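You operate a simulated robot arm through the tools that you are given. There is no shell and no other tool. Be economical: measure what you need, move in short steps, check, and stop when the job is done.

Carry out the task below with a simulated robot arm. There is one attempt and no reset: what you move stays moved.

## Task
Put the three brown cups on the tray and wipe the tea stain off the mat.
Fine: use the yellow pad and put it back. What is to be rubbed or washed off counts as gone when no trace of it is left.
Where things are to end (x, y in the base frame): brown cup with cream marks within 6 cm of [51, 43]; brown cup with black marks within 6 cm of [63, 43]; brown cup with green marks within 6 cm of [57, 52].

The check looks at the end state, three seconds after you hand in, the way a careful person would. Anything else that was tipped, shoved, dropped, spilled or broken makes it a failure.

## Robot
A 6-joint arm with a fingered hand on a trunk, on a base that drives. Base frame: it is fixed to the floor where the robot stands at the start and does not move with it; the origin is under the middle of the robot, x ahead of it, y to its left, z up; the surface under the hand at the start is at about z = 68. Lengths are in cm, angles in rad, forces in N, time in s.
With the tool pointing down near the work surface it reaches from about 22 to 54 cm from the robot's upright axis, wherever it stands. Its first joint turns from -2.897 to 2.897 rad. Places, roughly: brown cup with black marks (6x6x4 cm) [50, 0, 70]; brown cup with cream marks (6x6x4 cm) [50, 20, 70]; brown cup with green marks (6x6x4 cm) [60, 10, 70]; tea stain [50, 0, 70]; tray [60, 50, 70]. Payload 3.1 kg.
The tool frame sits at the grasp point between the pads (the TCP): z along the fingers, y along the line on which they close. The tips reach 2.2 cm beyond it. Largest opening 13.2 cm; the body of the gripper starts 6 cm behind the TCP. The gripper is a hand of 4 fingers: y runs from the thumb to the fingers, the wrist lies at [0, 0, -21.8] in the tool frame.
Orientation is told as [roll, pitch, yaw] about the base's x, y, z axes, in that order, counted from this pose: with the fingers straight down and closing along the base's y, the tool's x points along the base's -x, its y along +y and its z along -z.

## Interface
- The arm moves only by the tool step_arm. Its arguments are lists of equal length, an entry for each row: "xyz": the shift along the tool's x, y, z in units of 25 mm (1.0 is 25 mm), a list of three; "turn": the turn, a rotation vector about the tool's x, y, z in units of 8 degrees (1.0 is 8 degrees), a list of three. In form: {"xyz": [[dx, dy, dz], ...], "turn": [[ax, ay, az], ...]}. A call has 1 to 12 rows; each row shifts and turns the commanded pose from where the row before left it, along the tool's axes as they then stand. A call with a number of a shift or a turn outside -1 to 1 is refused whole. Each row takes 0.2 s and may step no farther than 5 cm and 0.15 rad from the row before; otherwise, the whole call is refused. Where a pose cannot be reached the arm comes as near as it can. A force on the tool above 40 N (or 10 N above the force at the start of the call, whichever is more), or a blocked arm, ends the call early, and 0.2 s more pass. In this call time passes only in rows, and 0.2 s behind the last. It gives the time, the measured TCP pose, the force on the tool (base axes), the opening and the grip force at its end, in the units of the frame above (readings bear some noise), with the torque about the TCP (base axes, N m) and any sound that the robot's microphone picked up.
- Cameras (640 x 400 px; columns grow to the right, rows downward): "scene" is now at [0.24, 17.31, 150.71]; the picture's right is [0.36, -0.93, 0.00], its down [-0.79, -0.31, -0.53] and it looks along [0.49, 0.19, -0.85] (base axes); focal length 257 px, centre (320, 200). "wrist" rides on the gripper at [5.3, -5.3, -8.4] in the tool frame; the picture's right is [0.71, 0.71, 0.00], its down [-0.53, 0.53, -0.67] and it looks along [-0.47, 0.47, 0.74] (tool axes); focal length 247 px, centre (320, 200). There is no depth. A picture from a camera that has moved, and an enlarged one, comes with that camera's place and axes in the base frame and with its lens.
- camera(camera): a new picture of that camera. It takes no simulated time.
- lift_body(by): slides the trunk up (or, below 0, down) by that many cm; the arm and the scene camera ride with it, the base frame stays. It gives what a move gives, with no picture.
- base_move(legs): drives the robot by 1 to 6 legs, each [ahead, left, turn to the left] in cm, cm and rad, along the robot's own axes; the way and the turn of a leg run together, so that a leg with both is an arc; at most 150 cm and 3.142 rad a leg. The arm and the cameras ride along, it lands a little off, and it stops where it bumps. It gives what a move gives.
- set_fingers(finger1, finger2, finger3, thumb_bend): sets how far each is bent, from 0 (flat) to 100 (curled in); at 30 the hand is open as for a grip, at 70 the pads meet at the TCP. One left out holds its place. A second passes; each finger stops where it meets its share of the squeeze, and holds until it gets a number again. It is the only way to open and close the hand. It gives what a move gives, with no picture; readings hold the bend of each and the force on the fingers (four entries, about 0 where the hand has none), thumb and palm.
- aim_head(pan, tilt): turns the head with the scene camera to pan (to the left, within 2.705 rad either way) and tilt (down, from -0.506 to 1.204), counted from straight ahead of the robot. It gives what a move gives.
- enlarge(camera, box): a new picture of the part [left, top, right, bottom] of that camera's present view, enlarged. It takes no simulated time.
- finish_job(): hands the job in; it is judged then, once.

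Go step by step. Nothing tells you exact positions but the pictures and the camera data: compare them with the known pose of the tool, close in by small moves and look again before you grip or let go. The budget is 120 turns and 78 pictures, counting those below and the enlarged ones. Unless the task says otherwise, let go and move clear before handing in, and close with one line.

The tools are called by a JSON object that holds its "op" and its "data". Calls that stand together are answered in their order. step_arm: Moves the arm, as the interface text tells. Its arguments: {"type":"object","properties":{"xyz":{"type":"array","items":{"type":"array","items":{"type":"number"}}},"turn":{"type":"array","items":{"type":"array","items":{"type":"number"}}}},"required":["xyz","turn"]} The other tools are called the same way: lift_body (by) slides the trunk up or down; set_fingers (finger1, finger2, finger3, thumb_bend) moves the fingers one by one; base_move (legs) drives the base; aim_head (pan, tilt) turns the head that bears the scene camera; camera (camera) takes a picture; enlarge (camera, box) takes an enlarged picture of a part of a camera's view; finish_job () hands the job in.

At the start:

```text
clock: 0.0
ee_pos: [44.2, 6.77, 96.5]
orientation: [-0.001, -0.002, -0.001]
force: [0.3, 0.8, -0.4]
wrist_torque: [-0.04, 0.03, 0.01]
opening: 13.18
grasp_force: 0.2
shape: jaw
bend: [30.0, 30.0, 30.0, 30.0]
finger forces: [0.1, 0.0, 0.0, 0.0, 0.1, 0.1]
trunk travel left (down, up): [-20.0, 18.6]
robot x, y, heading: [0.24, 0.03, 0.003]
head pan, tilt: [0.368, 1.016]
```

scene: 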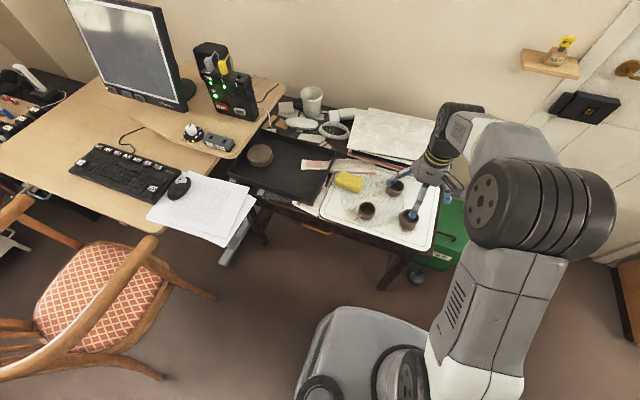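
wrist: 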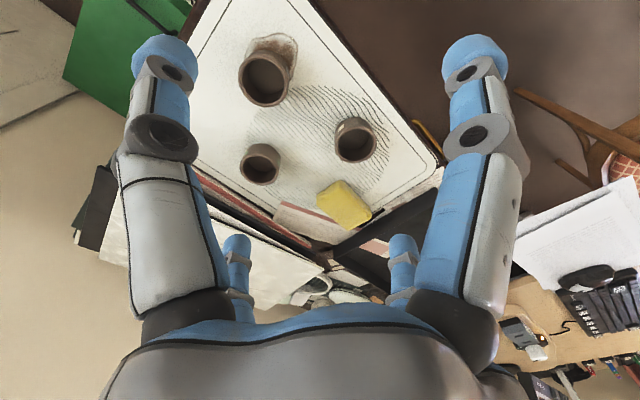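

I see three brown cups on the white mat, a yellow pad at the mat's left edge, and the dark tray further left. I'll look closer to measure.

{"op": "enlarge", "data": {"camera": "scene", "box": [220, 80, 460, 260]}}

{"op": "enlarge", "data": {"camera": "wrist", "box": [180, 0, 460, 240]}}

```text
2.22 times, centred on (340, 170) of scene
camera zoom: at [0.24, 17.31, 150.71], right [0.36, -0.93, 0.0], down [-0.79, -0.31, -0.53], along [0.49, 0.19, -0.85], focal length 571 px, centre (276, 267)
```

zoom: 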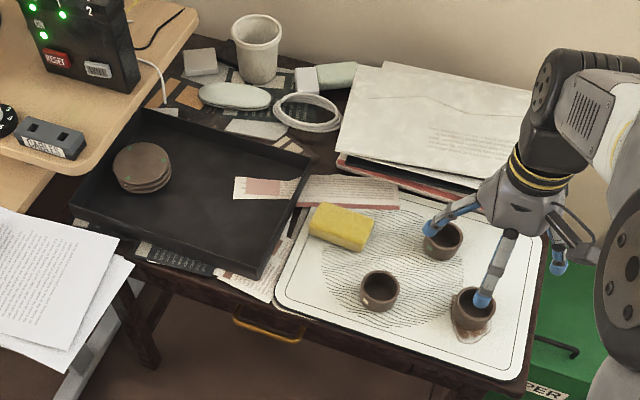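

```text
1.67 times, centred on (320, 120) of wrist
camera zoom: at [38.77, 1.61, 104.72], right [-0.71, 0.71, 0.0], down [0.53, 0.53, 0.67], along [0.47, 0.47, -0.74], focal length 412 px, centre (320, 333)
```

zoom: 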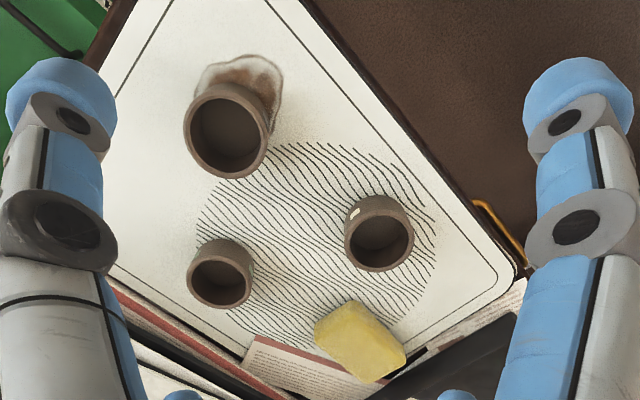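

Estimates (x, y): cream cup (48, 18.4), black (50, 3.5), green (61.3, 10.8), pad about (58, 27), and tray from x≈44–71, y≈37–73. The stain lies under and behind the black cup. The tray targets are out of reach from here, so I'll drive left and then ahead to a stand that reaches everything.

{"op": "base_move", "data": {"legs": [[0, 26, 0], [12, 0, 0]]}}

{"op": "aim_head", "data": {"pan": 0.0, "tilt": 1.05}}

{"op": "camera", "data": {"camera": "scene"}}

{"op": "camera", "data": {"camera": "wrist"}}

```text
clock: 2.7
ee_pos: [56.1, 32.84, 96.31]
orientation: [0.0, 0.001, -0.001]
force: [1.3, 1.0, -0.1]
wrist_torque: [0.01, 0.02, 0.03]
opening: 13.19
grasp_force: 0.0
shape: jaw
bend: [30.0, 30.0, 30.0, 30.0]
finger forces: [0.0, 0.0, 0.1, 0.0, 0.0, 0.1]
trunk travel left (down, up): [-20.0, 18.6]
robot x, y, heading: [11.77, 26.45, -0.001]
head pan, tilt: [0.368, 1.016]
```

```text
clock: 3.5
ee_pos: [56.01, 32.78, 96.39]
orientation: [0.0, 0.0, -0.001]
force: [0.6, -0.4, 0.0]
wrist_torque: [0.02, -0.03, -0.01]
opening: 13.22
grasp_force: 0.0
shape: jaw
bend: [30.0, 30.0, 30.0, 30.0]
finger forces: [0.1, 0.0, 0.0, 0.0, 0.1, 0.0]
trunk travel left (down, up): [-20.0, 18.6]
robot x, y, heading: [11.76, 25.87, -0.003]
head pan, tilt: [0.0, 1.051]
```

```text
73 pictures are left
camera scene: at [12.3, 40.83, 150.47], right [0.0, -1.0, 0.0], down [-0.87, 0.0, -0.5], along [0.5, 0.0, -0.87], focal length 257 px, centre (320, 200)
```

scene: 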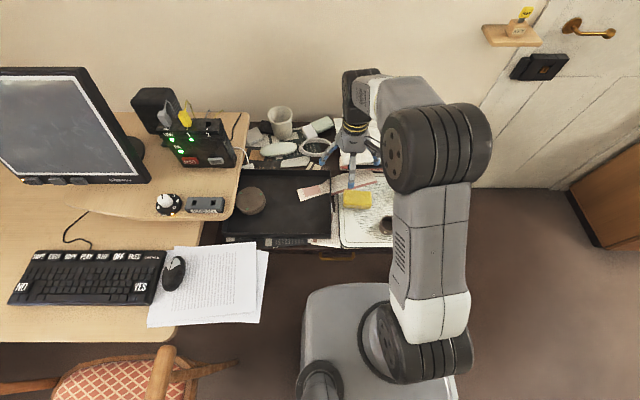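

```text
72 pictures are left
camera wrist: at [50.59, 27.59, 104.72], right [-0.71, 0.71, 0.0], down [0.53, 0.53, 0.67], along [0.47, 0.47, -0.74], focal length 247 px, centre (320, 200)
```

wrist: 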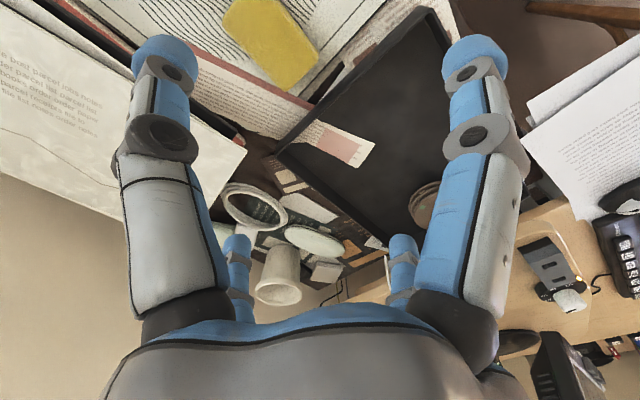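

The robot landed at (11.8, 25.9), so everything is in reach. A paper strip seems to lie in the tray near the black cup's target, so I'll look at that closely.

{"op": "enlarge", "data": {"camera": "scene", "box": [220, 100, 400, 260]}}

{"op": "enlarge", "data": {"camera": "wrist", "box": [190, 0, 450, 230]}}

```text
2.50 times, centred on (310, 180) of scene
camera zoom: at [12.3, 40.83, 150.47], right [0.0, -1.0, 0.0], down [-0.87, 0.0, -0.5], along [0.5, 0.0, -0.87], focal length 643 px, centre (345, 250)
```

zoom: 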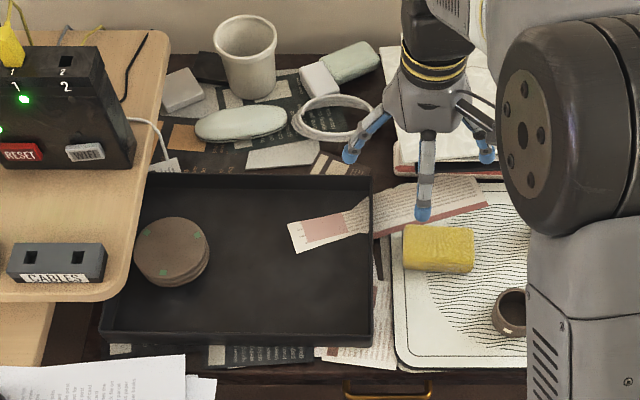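

```text
1.74 times, centred on (320, 115) of wrist
camera zoom: at [50.59, 27.59, 104.72], right [-0.71, 0.71, 0.0], down [0.53, 0.53, 0.67], along [0.47, 0.47, -0.74], focal length 430 px, centre (320, 348)
```

zoom: 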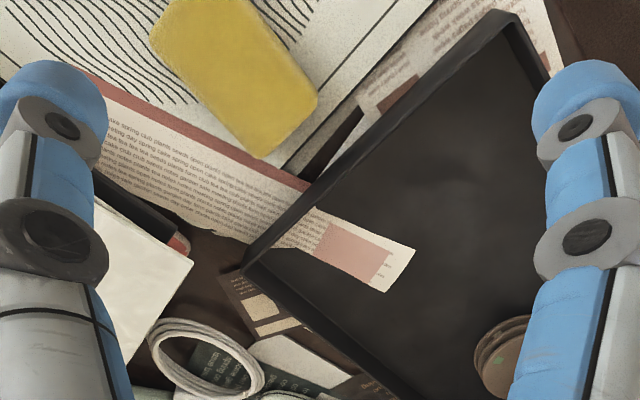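

The tray floor is clear except for a flat strip and a coaster stack well away from the targets. I'll move above the green cup and check the alignment.

{"op": "step_arm", "data": {"xyz": [[-0.236, -0.978, 0.489], [-0.236, -0.978, 0.489], [-0.236, -0.978, 0.489], [-0.236, -0.978, 0.489], [-0.236, -0.978, 0.489], [-0.236, -0.978, 0.489], [-0.236, -0.978, 0.489], [-0.236, -0.978, 0.489], [-0.236, -0.978, 0.489]], "turn": [[0, 0, 0], [0, 0, 0], [0, 0, 0], [0, 0, 0], [0, 0, 0], [0, 0, 0], [0, 0, 0], [0, 0, 0], [0, 0, 0]]}}

{"op": "camera", "data": {"camera": "wrist"}}

{"op": "camera", "data": {"camera": "scene"}}

```text
clock: 5.5
ee_pos: [61.34, 10.62, 85.3]
orientation: [0.0, 0.001, -0.001]
force: [0.9, -0.2, -0.2]
wrist_torque: [0.03, -0.01, -0.01]
opening: 13.2
grasp_force: 0.0
shape: jaw
bend: [30.0, 30.0, 30.0, 30.0]
finger forces: [0.1, 0.1, 0.1, 0.1, 0.0, 0.1]
trunk travel left (down, up): [-20.0, 18.6]
robot x, y, heading: [11.73, 25.93, 0.0]
head pan, tilt: [0.0, 1.051]
```

```text
69 pictures are left
camera wrist: at [55.93, 5.48, 93.66], right [-0.71, 0.71, 0.0], down [0.53, 0.53, 0.67], along [0.47, 0.47, -0.74], focal length 247 px, centre (320, 200)
```

wrist: 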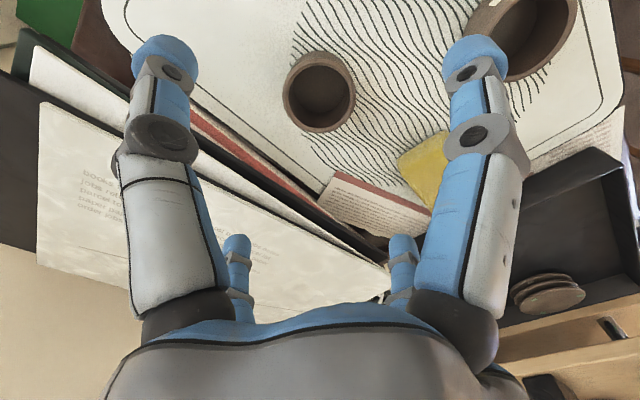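

```text
68 pictures are left
camera scene: at [12.32, 40.77, 150.47], right [0.0, -1.0, 0.0], down [-0.87, 0.0, -0.5], along [0.5, 0.0, -0.87], focal length 257 px, centre (320, 200)
```

scene: 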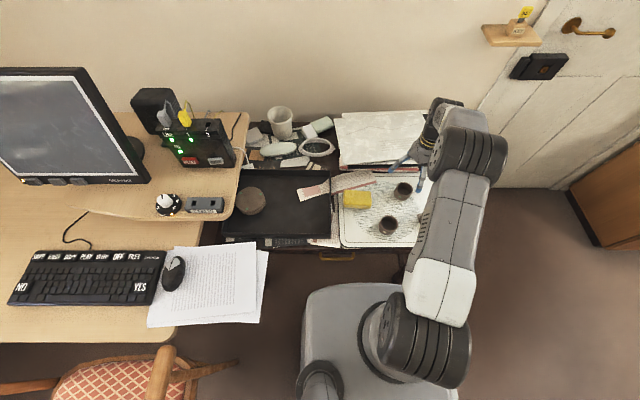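

The green cup measures (61.0, 10.5), directly under the hand. I'll half-close the hand to clear the books behind it, then lower around the cup.

{"op": "set_fingers", "data": {"finger1": 42, "finger2": 42, "finger3": 42, "thumb_bend": 42}}

{"op": "step_arm", "data": {"xyz": [[0.12, -0.04, 0.9], [0, 0, 0.9], [0, 0, 0.9], [0, 0, 0.9], [0, 0, 0.4]], "turn": [[0, 0, 0], [0, 0, 0], [0, 0, 0], [0, 0, 0], [0, 0, 0]]}}

{"op": "camera", "data": {"camera": "wrist"}}

```text
clock: 6.5
ee_pos: [61.4, 10.73, 85.35]
orientation: [0.001, 0.0, -0.001]
force: [0.4, -0.3, 0.2]
wrist_torque: [-0.04, 0.01, 0.0]
opening: 6.03
grasp_force: 0.1
shape: fingers
bend: [42.0, 42.0, 42.0, 42.0]
finger forces: [0.0, 0.1, 0.0, 0.0, 0.0, 0.0]
trunk travel left (down, up): [-20.0, 18.6]
robot x, y, heading: [11.68, 25.75, 0.005]
head pan, tilt: [0.0, 1.051]
```

```text
clock: 7.8
ee_pos: [61.03, 10.76, 75.24]
orientation: [0.002, 0.0, 0.0]
force: [0.0, 0.1, 0.2]
wrist_torque: [0.0, -0.01, 0.03]
opening: 6.04
grasp_force: 0.0
shape: fingers
bend: [42.0, 42.0, 42.0, 42.0]
finger forces: [0.0, 0.0, 0.1, 0.1, 0.1, 0.0]
trunk travel left (down, up): [-20.0, 18.6]
robot x, y, heading: [11.8, 26.29, 0.001]
head pan, tilt: [0.0, 1.051]
```

```text
67 pictures are left
camera wrist: at [55.69, 5.56, 83.63], right [-0.71, 0.71, 0.0], down [0.53, 0.53, 0.67], along [0.47, 0.47, -0.74], focal length 247 px, centre (320, 200)
```

wrist: 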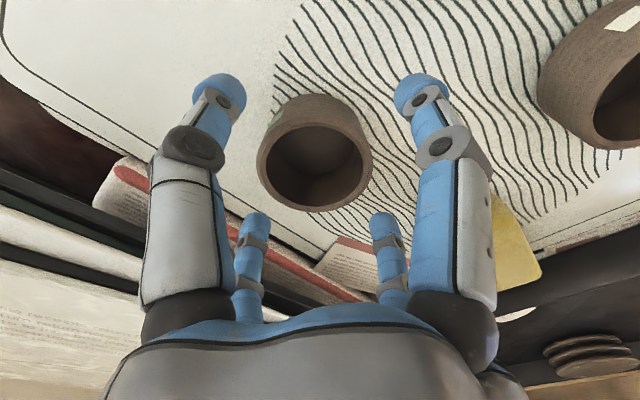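

At bend 42 the opening is only 6 cm, too tight for the cup. I'll open wider before going lower.

{"op": "set_fingers", "data": {"finger1": 35, "finger2": 35, "finger3": 35, "thumb_bend": 35}}

{"op": "enlarge", "data": {"camera": "wrist", "box": [140, 40, 500, 300]}}

```text
clock: 8.8
ee_pos: [61.07, 10.7, 75.26]
orientation: [0.0, 0.0, 0.0]
force: [-0.1, 0.0, 0.2]
wrist_torque: [-0.01, 0.0, 0.01]
opening: 7.6
grasp_force: 0.1
shape: fingers
bend: [35.0, 35.0, 35.0, 35.0]
finger forces: [0.0, 0.1, 0.1, 0.0, 0.0, 0.0]
trunk travel left (down, up): [-20.0, 18.6]
robot x, y, heading: [11.78, 25.87, -0.002]
head pan, tilt: [0.0, 1.051]
```

```text
1.54 times, centred on (320, 170) of wrist
camera zoom: at [55.68, 5.55, 83.64], right [-0.71, 0.71, 0.0], down [0.53, 0.53, 0.67], along [0.47, 0.47, -0.74], focal length 380 px, centre (320, 246)
```

zoom: 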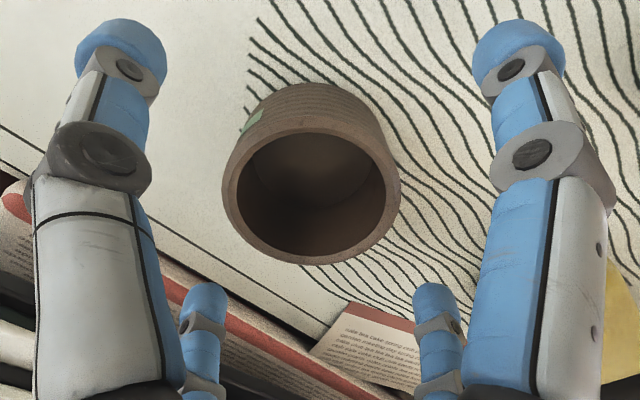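

The green mark is visible, so this is the right cup. I'll open back to bend 30 for margin and recenter, by about -0.2 cm in x and -0.4 cm in y.

{"op": "set_fingers", "data": {"finger1": 31, "finger2": 31, "finger3": 31, "thumb_bend": 31}}

{"op": "step_arm", "data": {"xyz": [[0.08, -0.16, 0.3], [0, 0, 0.5]], "turn": [[0, 0, 0], [0, 0, 0]]}}

{"op": "camera", "data": {"camera": "wrist"}}

{"op": "enlarge", "data": {"camera": "scene", "box": [340, 120, 480, 230]}}

```text
clock: 9.8
ee_pos: [61.12, 10.82, 75.37]
orientation: [0.0, -0.002, 0.0]
force: [-0.6, -0.1, 0.1]
wrist_torque: [0.03, 0.0, 0.05]
opening: 8.49
grasp_force: 0.0
shape: fingers
bend: [31.0, 31.0, 31.0, 31.0]
finger forces: [0.0, 0.0, 0.0, 0.0, 0.0, 0.0]
trunk travel left (down, up): [-20.0, 18.6]
robot x, y, heading: [11.81, 26.05, 0.003]
head pan, tilt: [0.0, 1.051]
```

```text
clock: 10.3
ee_pos: [60.94, 10.31, 73.23]
orientation: [-0.001, -0.001, -0.001]
force: [-0.4, 0.2, -0.1]
wrist_torque: [-0.01, 0.01, 0.01]
opening: 8.54
grasp_force: 0.1
shape: fingers
bend: [31.0, 31.0, 31.0, 31.0]
finger forces: [0.0, 0.0, 0.1, 0.0, 0.0, 0.1]
trunk travel left (down, up): [-20.0, 18.6]
robot x, y, heading: [11.6, 26.07, -0.003]
head pan, tilt: [0.0, 1.051]
```

```text
65 pictures are left
camera wrist: at [55.45, 5.18, 81.65], right [-0.71, 0.71, 0.0], down [0.53, 0.53, 0.67], along [0.47, 0.47, -0.74], focal length 247 px, centre (320, 200)
```

wrist: 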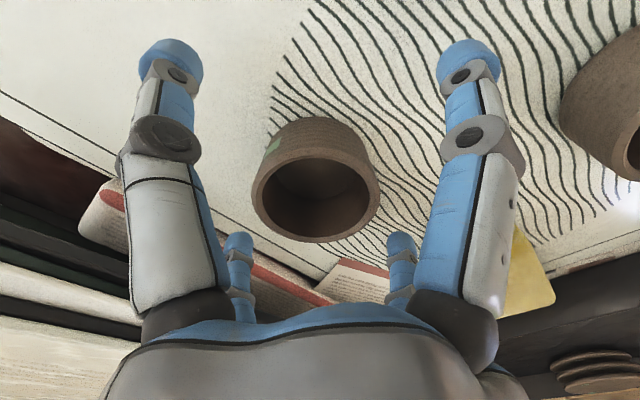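

```text
3.64 times, centred on (410, 175) of scene
camera zoom: at [12.31, 40.82, 150.47], right [0.0, -1.0, 0.0], down [-0.87, 0.0, -0.5], along [0.5, 0.0, -0.87], focal length 935 px, centre (-7, 291)
```

zoom: 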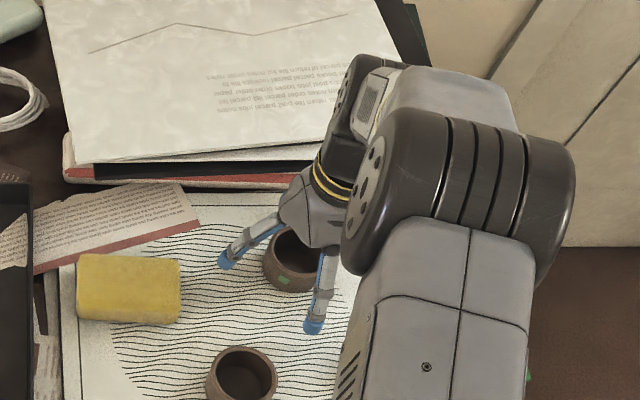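

The fingers straddle the cup with clearance all round. I'll lower to grasp height and close gently.

{"op": "step_arm", "data": {"xyz": [[0, 0, 0.45], [0, 0, 0.4]], "turn": [[0, 0, 0], [0, 0, 0]]}}

{"op": "set_fingers", "data": {"finger1": 42, "finger2": 42, "finger3": 42, "thumb_bend": 42}}

{"op": "camera", "data": {"camera": "wrist"}}

```text
clock: 10.9
ee_pos: [60.88, 10.48, 71.31]
orientation: [-0.002, -0.005, 0.001]
force: [0.8, 0.6, 5.1]
wrist_torque: [0.03, 0.06, 0.0]
opening: 8.57
grasp_force: 2.6
shape: fingers
bend: [31.0, 31.0, 31.0, 31.0]
finger forces: [1.9, 1.6, 1.1, 0.0, 1.5, 0.0]
trunk travel left (down, up): [-20.0, 18.6]
robot x, y, heading: [11.98, 25.91, 0.001]
head pan, tilt: [0.0, 1.051]
```

```text
clock: 11.9
ee_pos: [60.98, 10.35, 71.54]
orientation: [-0.004, -0.007, 0.0]
force: [6.5, -3.2, 38.5]
wrist_torque: [-0.17, 0.14, 0.09]
opening: 7.6
grasp_force: 18.7
shape: fingers
bend: [35.0, 36.0, 37.0, 37.0]
finger forces: [11.1, 9.0, 6.9, 0.1, 10.9, 0.1]
trunk travel left (down, up): [-20.0, 18.6]
robot x, y, heading: [11.95, 26.06, 0.001]
head pan, tilt: [0.0, 1.051]
```

```text
63 pictures are left
camera wrist: at [55.46, 5.18, 79.91], right [-0.71, 0.71, -0.01], down [0.52, 0.53, 0.67], along [0.48, 0.47, -0.74], focal length 247 px, centre (320, 200)
```

wrist: 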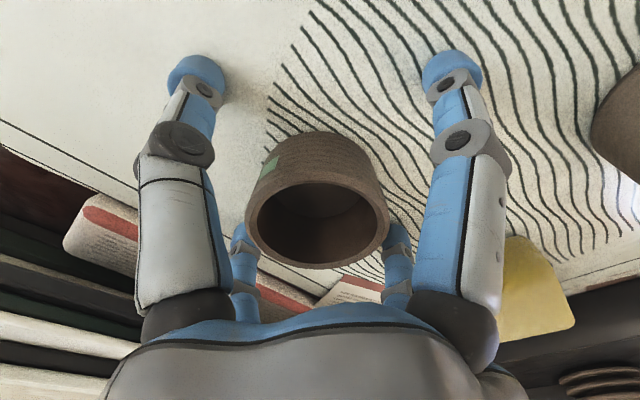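

The fingertips are pressing on the mat (38 N upward) and not yet on the cup. I'll raise about 1.2 cm and then close.

{"op": "step_arm", "data": {"xyz": [[0, 0, -0.25], [0, 0, -0.25]], "turn": [[0, 0, 0], [0, 0, 0]]}}

{"op": "set_fingers", "data": {"finger1": 44, "finger2": 44, "finger3": 44, "thumb_bend": 44}}

{"op": "camera", "data": {"camera": "wrist"}}

```text
clock: 12.6
ee_pos: [60.61, 10.36, 72.33]
orientation: [0.001, 0.006, 0.001]
force: [0.0, -0.8, -0.3]
wrist_torque: [-0.01, -0.01, 0.01]
opening: 6.04
grasp_force: 0.0
shape: fingers
bend: [42.0, 42.0, 42.0, 42.0]
finger forces: [0.0, 0.1, 0.1, 0.0, 0.0, 0.1]
trunk travel left (down, up): [-20.0, 18.6]
robot x, y, heading: [11.85, 26.17, 0.002]
head pan, tilt: [0.0, 1.051]
```

```text
clock: 13.6
ee_pos: [60.9, 10.4, 72.54]
orientation: [0.001, -0.001, 0.0]
force: [1.0, 0.2, -0.3]
wrist_torque: [-0.02, -0.02, 0.02]
opening: 5.61
grasp_force: 0.1
shape: fingers
bend: [44.0, 44.0, 44.0, 44.0]
finger forces: [0.0, 0.0, 0.0, 0.1, 0.0, 0.1]
trunk travel left (down, up): [-20.0, 18.6]
robot x, y, heading: [11.9, 25.65, 0.005]
head pan, tilt: [0.0, 1.051]
```

```text
62 pictures are left
camera wrist: at [55.4, 5.14, 80.87], right [-0.71, 0.71, 0.0], down [0.53, 0.53, 0.67], along [0.47, 0.47, -0.74], focal length 247 px, centre (320, 200)
```

wrist: 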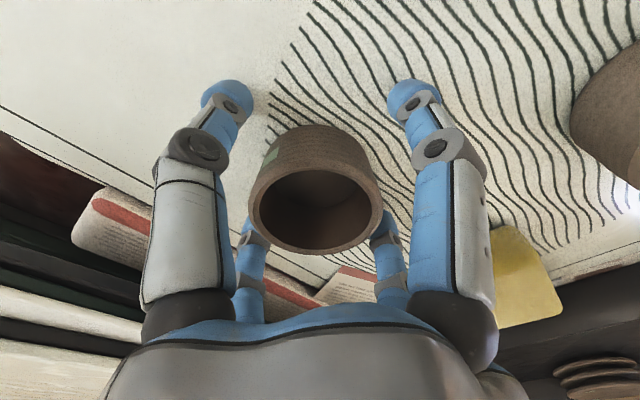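

No contact yet. I'll close further in stages.

{"op": "set_fingers", "data": {"finger1": 52, "finger2": 52, "finger3": 52, "thumb_bend": 52}}

{"op": "camera", "data": {"camera": "wrist"}}

```text
clock: 14.6
ee_pos: [60.81, 10.26, 72.52]
orientation: [0.0, -0.001, -0.001]
force: [-0.6, 0.1, 0.2]
wrist_torque: [0.01, 0.04, 0.01]
opening: 3.64
grasp_force: 0.1
shape: fingers
bend: [52.0, 52.0, 52.0, 52.0]
finger forces: [0.0, 0.1, 0.1, 0.0, 0.0, 0.0]
trunk travel left (down, up): [-20.0, 18.6]
robot x, y, heading: [12.05, 25.93, 0.003]
head pan, tilt: [0.0, 1.051]
```

```text
61 pictures are left
camera wrist: at [55.4, 5.14, 80.87], right [-0.71, 0.71, 0.0], down [0.53, 0.53, 0.67], along [0.47, 0.47, -0.74], focal length 247 px, centre (320, 200)
```

wrist: 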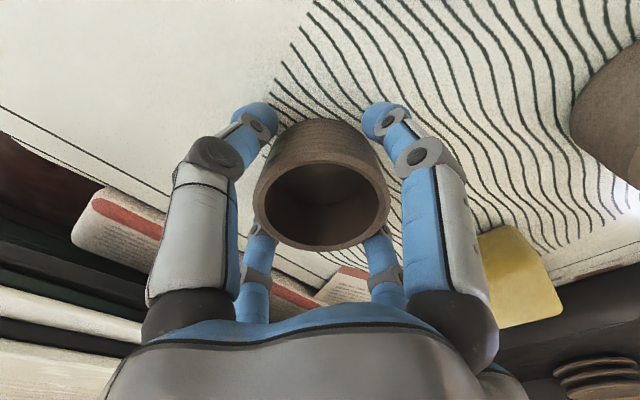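

The tips are nearly at the cup. I'll close on until they meet it.

{"op": "set_fingers", "data": {"finger1": 62, "finger2": 62, "finger3": 62, "thumb_bend": 62}}

{"op": "camera", "data": {"camera": "wrist"}}

```text
clock: 15.6
ee_pos: [60.88, 10.4, 72.49]
orientation: [0.002, -0.001, 0.001]
force: [0.6, -1.8, 3.8]
wrist_torque: [-0.11, 0.07, 0.02]
opening: 2.85
grasp_force: 12.5
shape: fingers
bend: [55.0, 54.0, 54.0, 56.0]
finger forces: [4.9, 5.8, 5.9, 0.0, 7.2, 0.0]
trunk travel left (down, up): [-20.0, 18.6]
robot x, y, heading: [12.23, 25.81, -0.003]
head pan, tilt: [0.0, 1.051]
```

```text
60 pictures are left
camera wrist: at [55.39, 5.14, 80.9], right [-0.71, 0.71, 0.0], down [0.53, 0.53, 0.67], along [0.47, 0.47, -0.74], focal length 247 px, centre (320, 200)
```

wrist: 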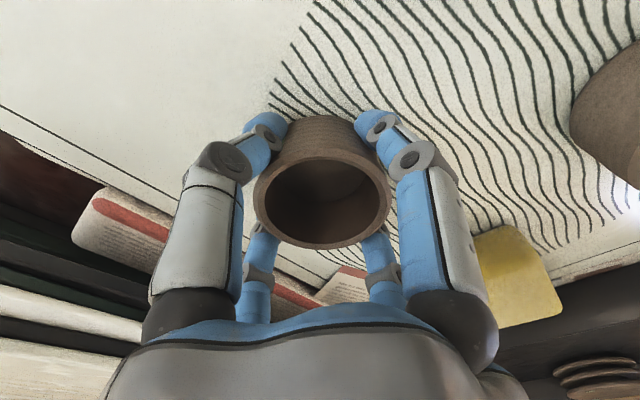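

All four fingers hold the cup at 5–7 N each. I'll lift slowly and check the hold.

{"op": "step_arm", "data": {"xyz": [[0, 0, -0.2], [0, 0, -0.4], [0, 0, -0.8], [0, 0, -1], [0, 0, -1]], "turn": [[0, 0, 0], [0, 0, 0], [0, 0, 0], [0, 0, 0], [0, 0, 0]]}}

{"op": "camera", "data": {"camera": "wrist"}}

```text
clock: 16.8
ee_pos: [60.81, 10.49, 81.05]
orientation: [-0.001, -0.001, -0.001]
force: [-0.3, 0.3, 0.3]
wrist_torque: [-0.01, -0.01, 0.0]
opening: 2.81
grasp_force: 10.8
shape: fingers
bend: [55.0, 54.0, 54.0, 57.0]
finger forces: [4.6, 5.7, 5.7, 0.0, 5.9, 0.1]
trunk travel left (down, up): [-20.0, 18.6]
robot x, y, heading: [12.13, 26.19, 0.003]
head pan, tilt: [0.0, 1.051]
```

```text
59 pictures are left
camera wrist: at [55.43, 5.2, 89.39], right [-0.71, 0.71, 0.0], down [0.53, 0.53, 0.67], along [0.47, 0.47, -0.74], focal length 247 px, centre (320, 200)
```

wrist: 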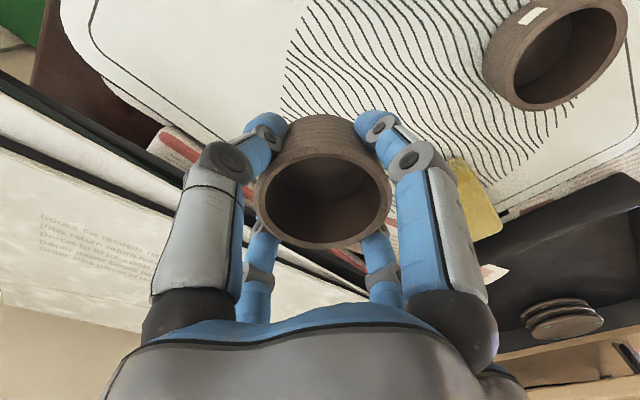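

The hold is solid. I'll carry it over the tray to about (56.5, 53).

{"op": "step_arm", "data": {"xyz": [[0.1, 1, -0.2], [0.1, 1, -0.2], [0.1, 1, -0.2], [0.1, 1, 0], [0.1, 1, 0], [0.1, 1, 0], [0.1, 1, 0], [0.1, 1, 0], [0.1, 1, 0], [0.1, 1, 0], [0.1, 1, 0], [0.1, 1, 0]], "turn": [[0, 0, 0], [0, 0, 0], [0, 0, 0], [0, 0, 0], [0, 0, 0], [0, 0, 0], [0, 0, 0], [0, 0, 0], [0, 0, 0], [0, 0, 0], [0, 0, 0], [0, 0, 0]]}}

{"op": "step_arm", "data": {"xyz": [[0.1, 1, 0], [0.1, 1, 0], [0.1, 1, 0], [0.1, 1, 0], [0.1, 1, 0]], "turn": [[0, 0, 0], [0, 0, 0], [0, 0, 0], [0, 0, 0], [0, 0, 0]]}}

{"op": "camera", "data": {"camera": "wrist"}}

{"op": "enlarge", "data": {"camera": "scene", "box": [200, 100, 440, 260]}}

```text
clock: 19.4
ee_pos: [57.92, 40.55, 82.67]
orientation: [0.001, 0.0, -0.002]
force: [-0.2, -1.0, 0.0]
wrist_torque: [0.0, 0.0, 0.02]
opening: 2.79
grasp_force: 11.1
shape: fingers
bend: [55.0, 54.0, 54.0, 57.0]
finger forces: [4.7, 5.8, 5.7, 0.1, 5.8, 0.0]
trunk travel left (down, up): [-20.0, 18.6]
robot x, y, heading: [12.18, 26.1, 0.001]
head pan, tilt: [0.0, 1.051]
```

```text
clock: 20.6
ee_pos: [56.48, 52.86, 82.62]
orientation: [0.0, 0.001, -0.001]
force: [-0.5, 0.8, -0.8]
wrist_torque: [-0.02, 0.01, 0.0]
opening: 2.79
grasp_force: 11.1
shape: fingers
bend: [55.0, 54.0, 54.0, 57.0]
finger forces: [4.7, 5.7, 5.6, 0.1, 5.9, 0.0]
trunk travel left (down, up): [-20.0, 18.6]
robot x, y, heading: [11.64, 26.08, 0.004]
head pan, tilt: [0.0, 1.051]
```

```text
58 pictures are left
camera wrist: at [51.06, 47.65, 91.03], right [-0.71, 0.71, 0.0], down [0.53, 0.53, 0.67], along [0.47, 0.47, -0.74], focal length 247 px, centre (320, 200)
```

wrist: 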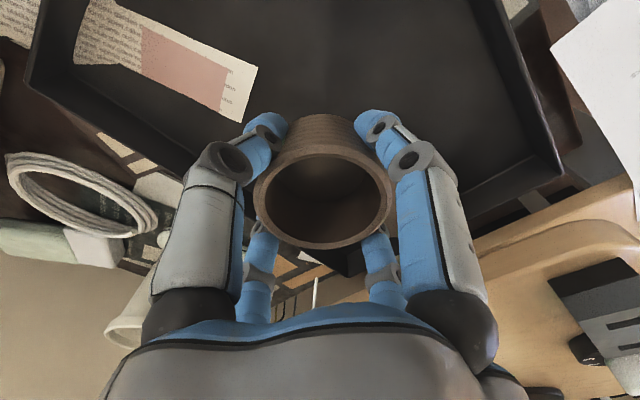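

```text
2.50 times, centred on (320, 180) of scene
camera zoom: at [12.29, 40.89, 150.46], right [0.0, -1.0, 0.0], down [-0.87, 0.0, -0.5], along [0.5, 0.0, -0.87], focal length 643 px, centre (320, 250)
```

zoom: 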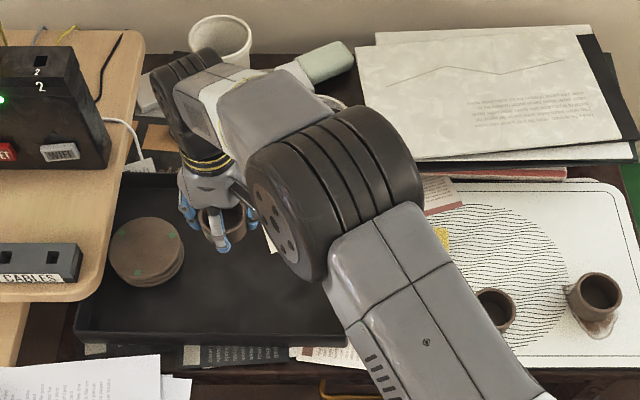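

The coaster stack is centred near (58.3, 65.6) with its edge at y≈60. I'll shift 1.5 cm away from it to y≈51.4 and lower.

{"op": "step_arm", "data": {"xyz": [[0, -0.3, 0.6], [0, -0.3, 0.8], [0, 0, 0.8], [0, 0, 0.7], [0, 0, 0.3]], "turn": [[0, 0, 0], [0, 0, 0], [0, 0, 0], [0, 0, 0], [0, 0, 0]]}}

{"op": "step_arm", "data": {"xyz": [[0, 0, 0.12], [0, 0, 0.08]], "turn": [[0, 0, 0], [0, 0, 0]]}}

{"op": "camera", "data": {"camera": "wrist"}}

```text
clock: 21.8
ee_pos: [56.56, 51.3, 74.38]
orientation: [0.0, 0.001, -0.001]
force: [-0.6, 0.1, -0.3]
wrist_torque: [-0.01, 0.03, 0.0]
opening: 2.83
grasp_force: 11.3
shape: fingers
bend: [55.0, 54.0, 54.0, 57.0]
finger forces: [4.9, 5.8, 5.6, 0.0, 5.9, 0.0]
trunk travel left (down, up): [-20.0, 18.6]
robot x, y, heading: [11.79, 25.98, 0.003]
head pan, tilt: [0.0, 1.051]
```

```text
clock: 22.4
ee_pos: [56.55, 51.37, 73.98]
orientation: [-0.001, 0.0, 0.0]
force: [-0.7, 0.9, -1.1]
wrist_torque: [0.03, -0.01, 0.0]
opening: 2.82
grasp_force: 11.3
shape: fingers
bend: [55.0, 54.0, 54.0, 57.0]
finger forces: [4.8, 5.8, 5.6, 0.0, 6.0, 0.0]
trunk travel left (down, up): [-20.0, 18.6]
robot x, y, heading: [11.79, 26.14, 0.001]
head pan, tilt: [0.0, 1.051]
```

```text
56 pictures are left
camera wrist: at [51.13, 46.15, 82.33], right [-0.71, 0.71, 0.0], down [0.53, 0.53, 0.67], along [0.47, 0.47, -0.74], focal length 247 px, centre (320, 200)
```

wrist: 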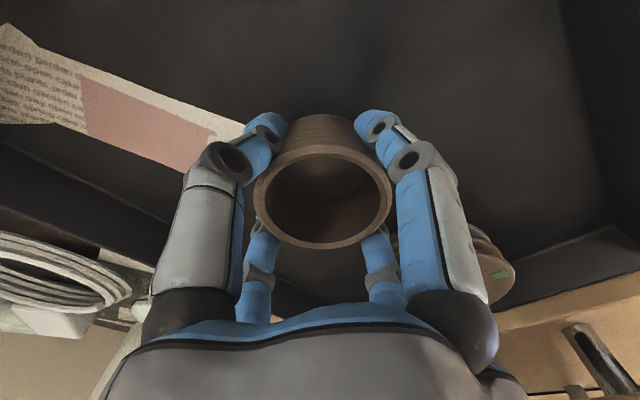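

Still above the floor. I'll lower in small steps until I feel contact.

{"op": "step_arm", "data": {"xyz": [[0, 0, 0.16], [0, 0, 0.12]], "turn": [[0, 0, 0], [0, 0, 0]]}}

{"op": "step_arm", "data": {"xyz": [[0, 0, 0.1], [0, 0, 0.08]], "turn": [[0, 0, 0], [0, 0, 0]]}}

```text
clock: 22.9
ee_pos: [56.58, 51.37, 73.29]
orientation: [0.001, 0.0, 0.0]
force: [-0.2, -0.6, -1.2]
wrist_torque: [0.02, -0.02, 0.0]
opening: 2.82
grasp_force: 10.8
shape: fingers
bend: [55.0, 54.0, 54.0, 57.0]
finger forces: [4.9, 5.8, 5.6, 0.0, 5.9, 0.1]
trunk travel left (down, up): [-20.0, 18.6]
robot x, y, heading: [12.04, 26.26, 0.0]
head pan, tilt: [0.0, 1.051]
```

```text
clock: 23.6
ee_pos: [56.53, 51.3, 72.79]
orientation: [0.0, 0.002, 0.0]
force: [-0.3, -0.3, 1.0]
wrist_torque: [-0.02, 0.01, -0.01]
opening: 2.82
grasp_force: 10.8
shape: fingers
bend: [55.0, 54.0, 54.0, 57.0]
finger forces: [4.8, 5.8, 5.7, 0.0, 5.8, 0.1]
trunk travel left (down, up): [-20.0, 18.6]
robot x, y, heading: [12.14, 26.19, 0.002]
head pan, tilt: [0.0, 1.051]
```

{"op": "step_arm", "data": {"xyz": [[0, 0, 0.08]], "turn": [[0, 0, 0]]}}

```text
clock: 23.9
ee_pos: [56.58, 51.4, 72.69]
orientation: [0.001, 0.0, -0.001]
force: [0.1, -0.6, -0.9]
wrist_torque: [-0.01, -0.02, 0.0]
opening: 2.82
grasp_force: 11.1
shape: fingers
bend: [55.0, 54.0, 54.0, 57.0]
finger forces: [4.9, 5.8, 5.7, 0.0, 6.0, 0.1]
trunk travel left (down, up): [-20.0, 18.6]
robot x, y, heading: [11.39, 26.14, 0.0]
head pan, tilt: [0.0, 1.051]
```

No firm contact yet, so I'll keep going a little.

{"op": "step_arm", "data": {"xyz": [[0, 0, 0.08], [0, 0, 0.04]], "turn": [[0, 0, 0], [0, 0, 0]]}}

```text
clock: 24.6
ee_pos: [56.56, 51.41, 72.44]
orientation: [0.0, -0.003, -0.001]
force: [0.3, -0.1, 5.1]
wrist_torque: [-0.05, 0.09, 0.0]
opening: 2.81
grasp_force: 13.1
shape: fingers
bend: [55.0, 54.0, 54.0, 57.0]
finger forces: [6.4, 6.3, 5.8, 0.0, 7.7, 0.1]
trunk travel left (down, up): [-20.0, 18.6]
robot x, y, heading: [11.52, 25.89, -0.001]
head pan, tilt: [0.0, 1.051]
```

There's contact at z≈72.45, with 5 N up. I'll open partway and rise straight up.

{"op": "set_fingers", "data": {"finger1": 45, "finger2": 45, "finger3": 45, "thumb_bend": 45}}

{"op": "camera", "data": {"camera": "wrist"}}

```text
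clock: 25.6
ee_pos: [56.51, 51.37, 72.43]
orientation: [-0.001, -0.001, -0.001]
force: [-0.2, -0.1, -0.4]
wrist_torque: [0.02, -0.05, 0.03]
opening: 5.25
grasp_force: 0.0
shape: fingers
bend: [45.0, 45.0, 45.0, 45.0]
finger forces: [0.1, 0.0, 0.0, 0.0, 0.0, 0.0]
trunk travel left (down, up): [-20.0, 18.6]
robot x, y, heading: [11.95, 26.2, 0.004]
head pan, tilt: [0.0, 1.051]
```

```text
55 pictures are left
camera wrist: at [51.16, 46.12, 80.74], right [-0.71, 0.71, 0.0], down [0.53, 0.53, 0.67], along [0.47, 0.47, -0.74], focal length 247 px, centre (320, 200)
```

wrist: 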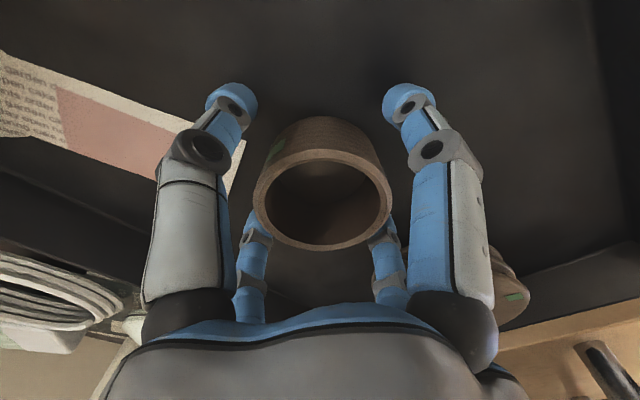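

Released cleanly. I'll rise and go to the cream cup near (48, 18.4).

{"op": "step_arm", "data": {"xyz": [[0, 0, -0.6], [0, 0, -1], [0, 0, -1], [0, 0, -1], [0, 0, -1], [0.25, -1, 0], [0.25, -1, 0], [0.25, -1, 0], [0.25, -1, 0], [0.25, -1, 0], [0.25, -1, 0], [0.25, -1, 0]], "turn": [[0, 0, 0], [0, 0, 0], [0, 0, 0], [0, 0, 0], [0, 0, 0], [0, 0, 0], [0, 0, 0], [0, 0, 0], [0, 0, 0], [0, 0, 0], [0, 0, 0], [0, 0, 0]]}}

{"op": "step_arm", "data": {"xyz": [[0.28, -1, 0], [0.28, -1, 0], [0.28, -1, 0], [0.28, -1, 0], [0.28, -1, 0], [0.28, -1, 0], [0, -0.2, 0]], "turn": [[0, 0, 0], [0, 0, 0], [0, 0, 0], [0, 0, 0], [0, 0, 0], [0, 0, 0], [0, 0, 0]]}}

{"op": "set_fingers", "data": {"finger1": 41, "finger2": 41, "finger3": 41, "thumb_bend": 41}}

{"op": "camera", "data": {"camera": "wrist"}}

{"op": "enlarge", "data": {"camera": "scene", "box": [200, 100, 440, 260]}}

```text
clock: 28.1
ee_pos: [52.26, 33.75, 83.88]
orientation: [-0.002, 0.001, -0.001]
force: [-0.1, -0.7, -0.3]
wrist_torque: [-0.02, 0.0, 0.03]
opening: 5.23
grasp_force: 0.1
shape: fingers
bend: [45.0, 45.0, 45.0, 45.0]
finger forces: [0.1, 0.0, 0.0, 0.0, 0.1, 0.1]
trunk travel left (down, up): [-20.0, 18.6]
robot x, y, heading: [11.85, 26.21, 0.004]
head pan, tilt: [0.0, 1.051]
```

```text
clock: 29.8
ee_pos: [47.91, 18.23, 83.91]
orientation: [0.0, 0.001, 0.0]
force: [0.9, -0.1, 0.9]
wrist_torque: [-0.02, 0.01, 0.01]
opening: 5.24
grasp_force: 0.0
shape: fingers
bend: [45.0, 45.0, 45.0, 45.0]
finger forces: [0.0, 0.1, 0.0, 0.0, 0.0, 0.0]
trunk travel left (down, up): [-20.0, 18.6]
robot x, y, heading: [11.83, 25.95, -0.0]
head pan, tilt: [0.0, 1.051]
```

```text
clock: 30.8
ee_pos: [48.09, 18.27, 83.94]
orientation: [0.001, 0.0, 0.0]
force: [1.0, -0.3, -0.4]
wrist_torque: [-0.01, 0.01, 0.02]
opening: 6.22
grasp_force: 0.1
shape: fingers
bend: [41.0, 41.0, 41.0, 41.0]
finger forces: [0.1, 0.0, 0.0, 0.0, 0.1, 0.0]
trunk travel left (down, up): [-20.0, 18.6]
robot x, y, heading: [12.04, 26.09, 0.004]
head pan, tilt: [0.0, 1.051]
```

```text
54 pictures are left
camera wrist: at [42.64, 13.03, 92.27], right [-0.71, 0.71, 0.0], down [0.53, 0.53, 0.67], along [0.47, 0.47, -0.74], focal length 247 px, centre (320, 200)
```

wrist: 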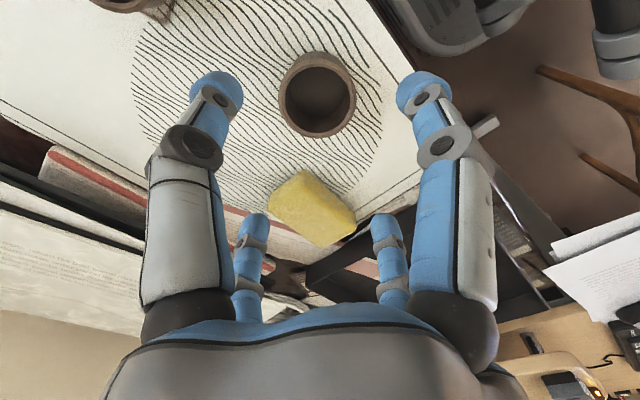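

```text
2.50 times, centred on (320, 180) of scene
camera zoom: at [12.29, 40.82, 150.47], right [0.0, -1.0, 0.0], down [-0.87, 0.0, -0.5], along [0.5, 0.0, -0.87], focal length 643 px, centre (320, 250)
```

zoom: 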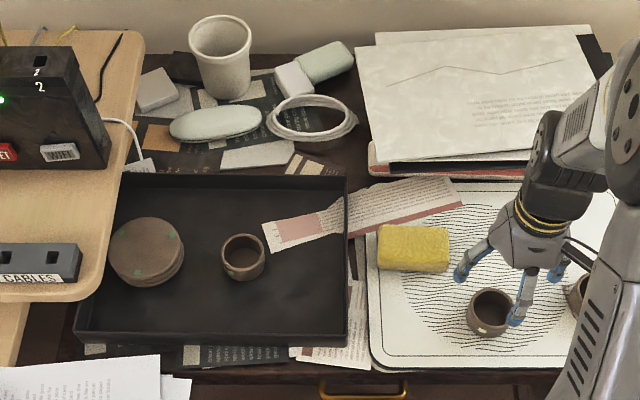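

The green cup stands upright in the tray at about (56.5, 51.4). The cream cup is at (47.5, 17.6), so I'll recenter and lower partway.

{"op": "step_arm", "data": {"xyz": [[0.22, -0.26, 0.8], [0, 0, 0.8], [0, 0, 0.8], [0, 0, 0.6]], "turn": [[0, 0, 0], [0, 0, 0], [0, 0, 0], [0, 0, 0]]}}

{"op": "camera", "data": {"camera": "wrist"}}

```text
clock: 31.8
ee_pos: [47.49, 17.76, 76.54]
orientation: [-0.001, -0.001, 0.001]
force: [-0.9, 0.2, 0.6]
wrist_torque: [0.05, 0.0, -0.03]
opening: 6.18
grasp_force: 0.1
shape: fingers
bend: [41.0, 41.0, 41.0, 41.0]
finger forces: [0.0, 0.0, 0.0, 0.1, 0.0, 0.1]
trunk travel left (down, up): [-20.0, 18.6]
robot x, y, heading: [11.78, 25.95, 0.006]
head pan, tilt: [0.0, 1.051]
```

```text
52 pictures are left
camera wrist: at [42.08, 12.54, 84.86], right [-0.71, 0.71, 0.0], down [0.53, 0.53, 0.67], along [0.47, 0.47, -0.74], focal length 247 px, centre (320, 200)
```

wrist: 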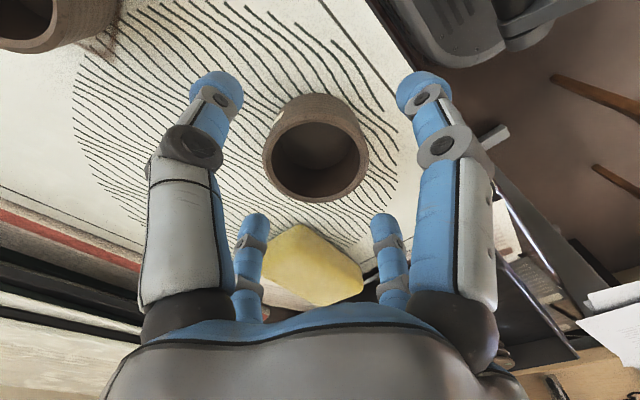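

Well centered. I'll lower to 72.5 and close.

{"op": "step_arm", "data": {"xyz": [[0.05, -0.08, 0.6], [0, 0, 0.6], [0, 0, 0.38]], "turn": [[0, 0, 0], [0, 0, 0], [0, 0, 0]]}}

{"op": "set_fingers", "data": {"finger1": 50, "finger2": 50, "finger3": 50, "thumb_bend": 50}}

{"op": "set_fingers", "data": {"finger1": 62, "finger2": 62, "finger3": 62, "thumb_bend": 62}}

{"op": "camera", "data": {"camera": "wrist"}}

```text
clock: 32.5
ee_pos: [47.34, 17.56, 72.35]
orientation: [0.001, -0.001, 0.001]
force: [0.5, -0.4, -0.5]
wrist_torque: [-0.01, 0.05, 0.03]
opening: 6.18
grasp_force: 0.1
shape: fingers
bend: [41.0, 41.0, 41.0, 41.0]
finger forces: [0.0, 0.0, 0.1, 0.0, 0.0, 0.0]
trunk travel left (down, up): [-20.0, 18.6]
robot x, y, heading: [11.8, 25.53, -0.002]
head pan, tilt: [0.0, 1.051]
```

```text
clock: 33.5
ee_pos: [47.42, 17.42, 72.33]
orientation: [0.0, 0.001, -0.001]
force: [0.3, -0.4, -0.4]
wrist_torque: [0.02, -0.03, -0.02]
opening: 4.13
grasp_force: 0.4
shape: fingers
bend: [50.0, 50.0, 49.0, 50.0]
finger forces: [0.1, 0.0, 0.3, 0.0, 0.0, 0.0]
trunk travel left (down, up): [-20.0, 18.6]
robot x, y, heading: [12.08, 26.42, 0.002]
head pan, tilt: [0.0, 1.051]
```

```text
clock: 34.5
ee_pos: [47.35, 17.46, 72.38]
orientation: [0.0, 0.0, -0.001]
force: [0.0, -1.6, 3.7]
wrist_torque: [0.04, 0.0, -0.02]
opening: 2.68
grasp_force: 12.6
shape: fingers
bend: [56.0, 53.0, 52.0, 57.0]
finger forces: [4.1, 7.0, 7.1, 0.0, 6.7, 0.1]
trunk travel left (down, up): [-20.0, 18.6]
robot x, y, heading: [11.31, 25.57, 0.001]
head pan, tilt: [0.0, 1.051]
```

```text
51 pictures are left
camera wrist: at [41.94, 12.25, 80.73], right [-0.71, 0.71, 0.0], down [0.53, 0.53, 0.67], along [0.47, 0.47, -0.74], focal length 247 px, centre (320, 200)
```

wrist: 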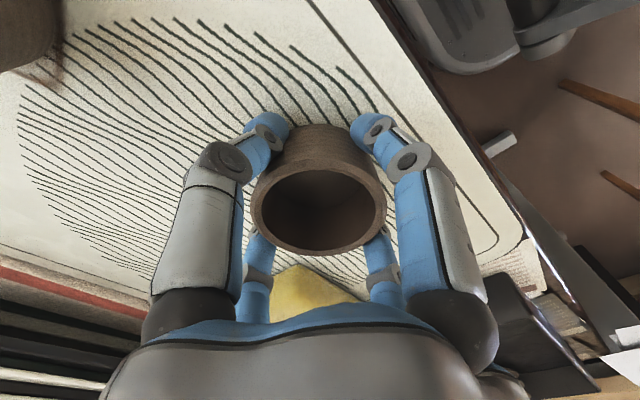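

Gripped. I'll lift and carry it to about (50.5, 44.5).

{"op": "step_arm", "data": {"xyz": [[0, 0, -0.3], [0, 0, -0.7], [0, 0, -1], [0, 0, -1], [0, 0, -1], [0, 0, -0.6]], "turn": [[0, 0, 0], [0, 0, 0], [0, 0, 0], [0, 0, 0], [0, 0, 0], [0, 0, 0]]}}

{"op": "step_arm", "data": {"xyz": [[-0.115, 0.98, 0], [-0.115, 0.98, 0], [-0.115, 0.98, 0], [-0.115, 0.98, 0], [-0.115, 0.98, 0], [-0.115, 0.98, 0], [-0.115, 0.98, 0], [-0.115, 0.98, 0], [-0.115, 0.98, 0], [-0.115, 0.98, 0], [-0.115, 0.98, 0]], "turn": [[0, 0, 0], [0, 0, 0], [0, 0, 0], [0, 0, 0], [0, 0, 0], [0, 0, 0], [0, 0, 0], [0, 0, 0], [0, 0, 0], [0, 0, 0], [0, 0, 0]]}}

{"op": "camera", "data": {"camera": "wrist"}}

```text
clock: 36.0
ee_pos: [47.3, 17.49, 83.91]
orientation: [0.0, -0.001, 0.002]
force: [0.7, -0.6, -0.4]
wrist_torque: [-0.02, -0.02, -0.01]
opening: 2.66
grasp_force: 10.3
shape: fingers
bend: [57.0, 53.0, 53.0, 57.0]
finger forces: [3.1, 6.0, 6.6, 0.0, 5.8, 0.1]
trunk travel left (down, up): [-20.0, 18.6]
robot x, y, heading: [12.04, 25.84, -0.003]
head pan, tilt: [0.0, 1.051]
```

```text
clock: 38.4
ee_pos: [50.47, 44.53, 83.74]
orientation: [-0.001, 0.003, -0.001]
force: [0.1, -1.2, -0.9]
wrist_torque: [-0.04, 0.03, 0.0]
opening: 2.63
grasp_force: 11.2
shape: fingers
bend: [57.0, 53.0, 53.0, 57.0]
finger forces: [3.2, 6.1, 6.5, 0.1, 5.7, 0.0]
trunk travel left (down, up): [-20.0, 18.6]
robot x, y, heading: [11.26, 25.87, 0.004]
head pan, tilt: [0.0, 1.051]
```

```text
50 pictures are left
camera wrist: at [45.13, 39.36, 92.11], right [-0.71, 0.71, 0.0], down [0.53, 0.53, 0.67], along [0.47, 0.47, -0.74], focal length 247 px, centre (320, 200)
```

wrist: 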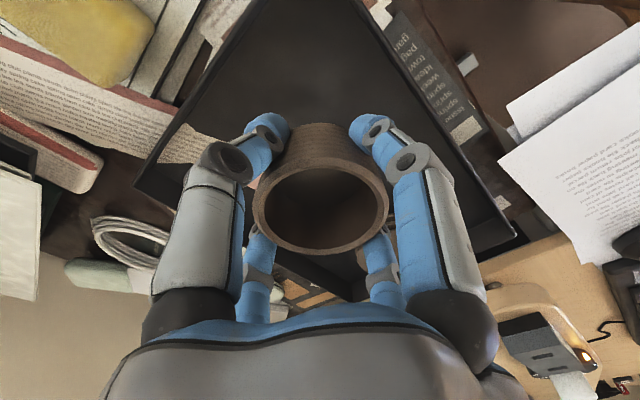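

Placement is clear of the green cup and the rim. I'll lower it.

{"op": "step_arm", "data": {"xyz": [[0.1, 0, 0.8], [0.1, 0, 0.9], [0, 0, 0.9], [0, 0, 0.9], [0, 0, 0.5], [0, 0, 0.15]], "turn": [[0, 0, 0], [0, 0, 0], [0, 0, 0], [0, 0, 0], [0, 0, 0], [0, 0, 0]]}}

{"op": "step_arm", "data": {"xyz": [[0, 0, 0.1], [0, 0, 0.08], [0, 0, 0.08]], "turn": [[0, 0, 0], [0, 0, 0], [0, 0, 0]]}}

{"op": "step_arm", "data": {"xyz": [[0, 0, 0.06]], "turn": [[0, 0, 0]]}}

```text
clock: 39.8
ee_pos: [50.0, 44.53, 73.44]
orientation: [0.0, 0.0, 0.0]
force: [-0.2, 0.0, -1.0]
wrist_torque: [0.03, -0.01, 0.02]
opening: 2.59
grasp_force: 10.4
shape: fingers
bend: [57.0, 53.0, 53.0, 57.0]
finger forces: [3.1, 6.2, 6.5, 0.0, 5.7, 0.1]
trunk travel left (down, up): [-20.0, 18.6]
robot x, y, heading: [11.95, 25.9, -0.002]
head pan, tilt: [0.0, 1.051]
```

```text
clock: 40.5
ee_pos: [50.02, 44.45, 72.84]
orientation: [-0.001, 0.0, 0.0]
force: [0.2, -0.6, -0.7]
wrist_torque: [0.03, 0.02, 0.03]
opening: 2.59
grasp_force: 10.5
shape: fingers
bend: [57.0, 53.0, 53.0, 57.0]
finger forces: [3.2, 6.1, 6.5, 0.0, 5.7, 0.0]
trunk travel left (down, up): [-20.0, 18.6]
robot x, y, heading: [11.84, 26.16, 0.004]
head pan, tilt: [0.0, 1.051]
```

```text
clock: 41.0
ee_pos: [49.9, 44.47, 72.65]
orientation: [-0.002, 0.001, 0.0]
force: [0.9, -0.1, 0.0]
wrist_torque: [0.0, 0.0, 0.02]
opening: 2.62
grasp_force: 10.6
shape: fingers
bend: [57.0, 53.0, 53.0, 57.0]
finger forces: [3.0, 6.1, 6.5, 0.1, 5.7, 0.1]
trunk travel left (down, up): [-20.0, 18.6]
robot x, y, heading: [11.85, 26.14, -0.006]
head pan, tilt: [0.0, 1.051]
```

{"op": "step_arm", "data": {"xyz": [[0, 0, 0.08], [0, 0, 0.06]], "turn": [[0, 0, 0], [0, 0, 0]]}}

```text
clock: 41.5
ee_pos: [49.97, 44.41, 72.42]
orientation: [0.0, 0.0, 0.0]
force: [0.0, -0.6, 0.4]
wrist_torque: [0.05, 0.0, 0.0]
opening: 2.59
grasp_force: 11.1
shape: fingers
bend: [57.0, 53.0, 53.0, 57.0]
finger forces: [3.7, 6.5, 6.7, 0.0, 5.9, 0.1]
trunk travel left (down, up): [-20.0, 18.6]
robot x, y, heading: [11.9, 25.87, -0.002]
head pan, tilt: [0.0, 1.051]
```

The finger forces are rising slightly, so contact is starting. One more small step, then release.

{"op": "step_arm", "data": {"xyz": [[0, 0, 0.04]], "turn": [[0, 0, 0]]}}

{"op": "set_fingers", "data": {"finger1": 45, "finger2": 45, "finger3": 45, "thumb_bend": 45}}

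{"op": "camera", "data": {"camera": "wrist"}}

```text
clock: 42.0
ee_pos: [50.05, 44.42, 72.27]
orientation: [0.0, -0.003, 0.001]
force: [-0.7, -0.3, 7.6]
wrist_torque: [0.11, 0.1, 0.0]
opening: 2.61
grasp_force: 13.6
shape: fingers
bend: [57.0, 53.0, 53.0, 57.0]
finger forces: [6.5, 7.9, 7.1, 0.0, 6.2, 0.0]
trunk travel left (down, up): [-20.0, 18.6]
robot x, y, heading: [11.72, 25.81, 0.004]
head pan, tilt: [0.0, 1.051]
```

```text
clock: 43.0
ee_pos: [50.05, 44.41, 72.2]
orientation: [0.001, 0.0, 0.001]
force: [2.4, -0.8, -1.2]
wrist_torque: [-0.01, -0.04, 0.0]
opening: 4.93
grasp_force: 1.6
shape: fingers
bend: [48.0, 45.0, 45.0, 45.0]
finger forces: [3.1, 0.1, 0.1, 0.1, 0.0, 0.0]
trunk travel left (down, up): [-20.0, 18.6]
robot x, y, heading: [11.96, 26.01, -0.002]
head pan, tilt: [0.0, 1.051]
```

```text
49 pictures are left
camera wrist: at [44.65, 39.22, 80.6], right [-0.71, 0.71, 0.0], down [0.53, 0.53, 0.67], along [0.47, 0.47, -0.74], focal length 247 px, centre (320, 200)
```

wrist: 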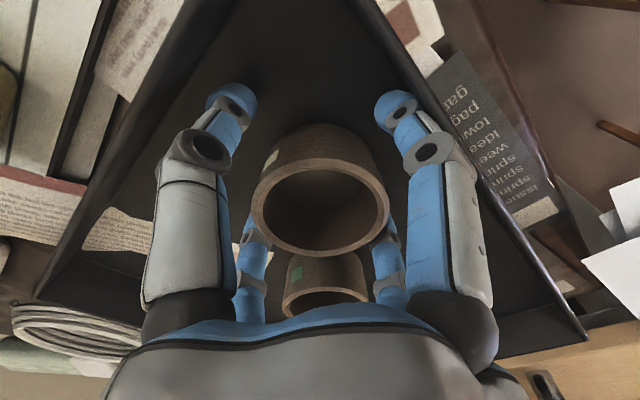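

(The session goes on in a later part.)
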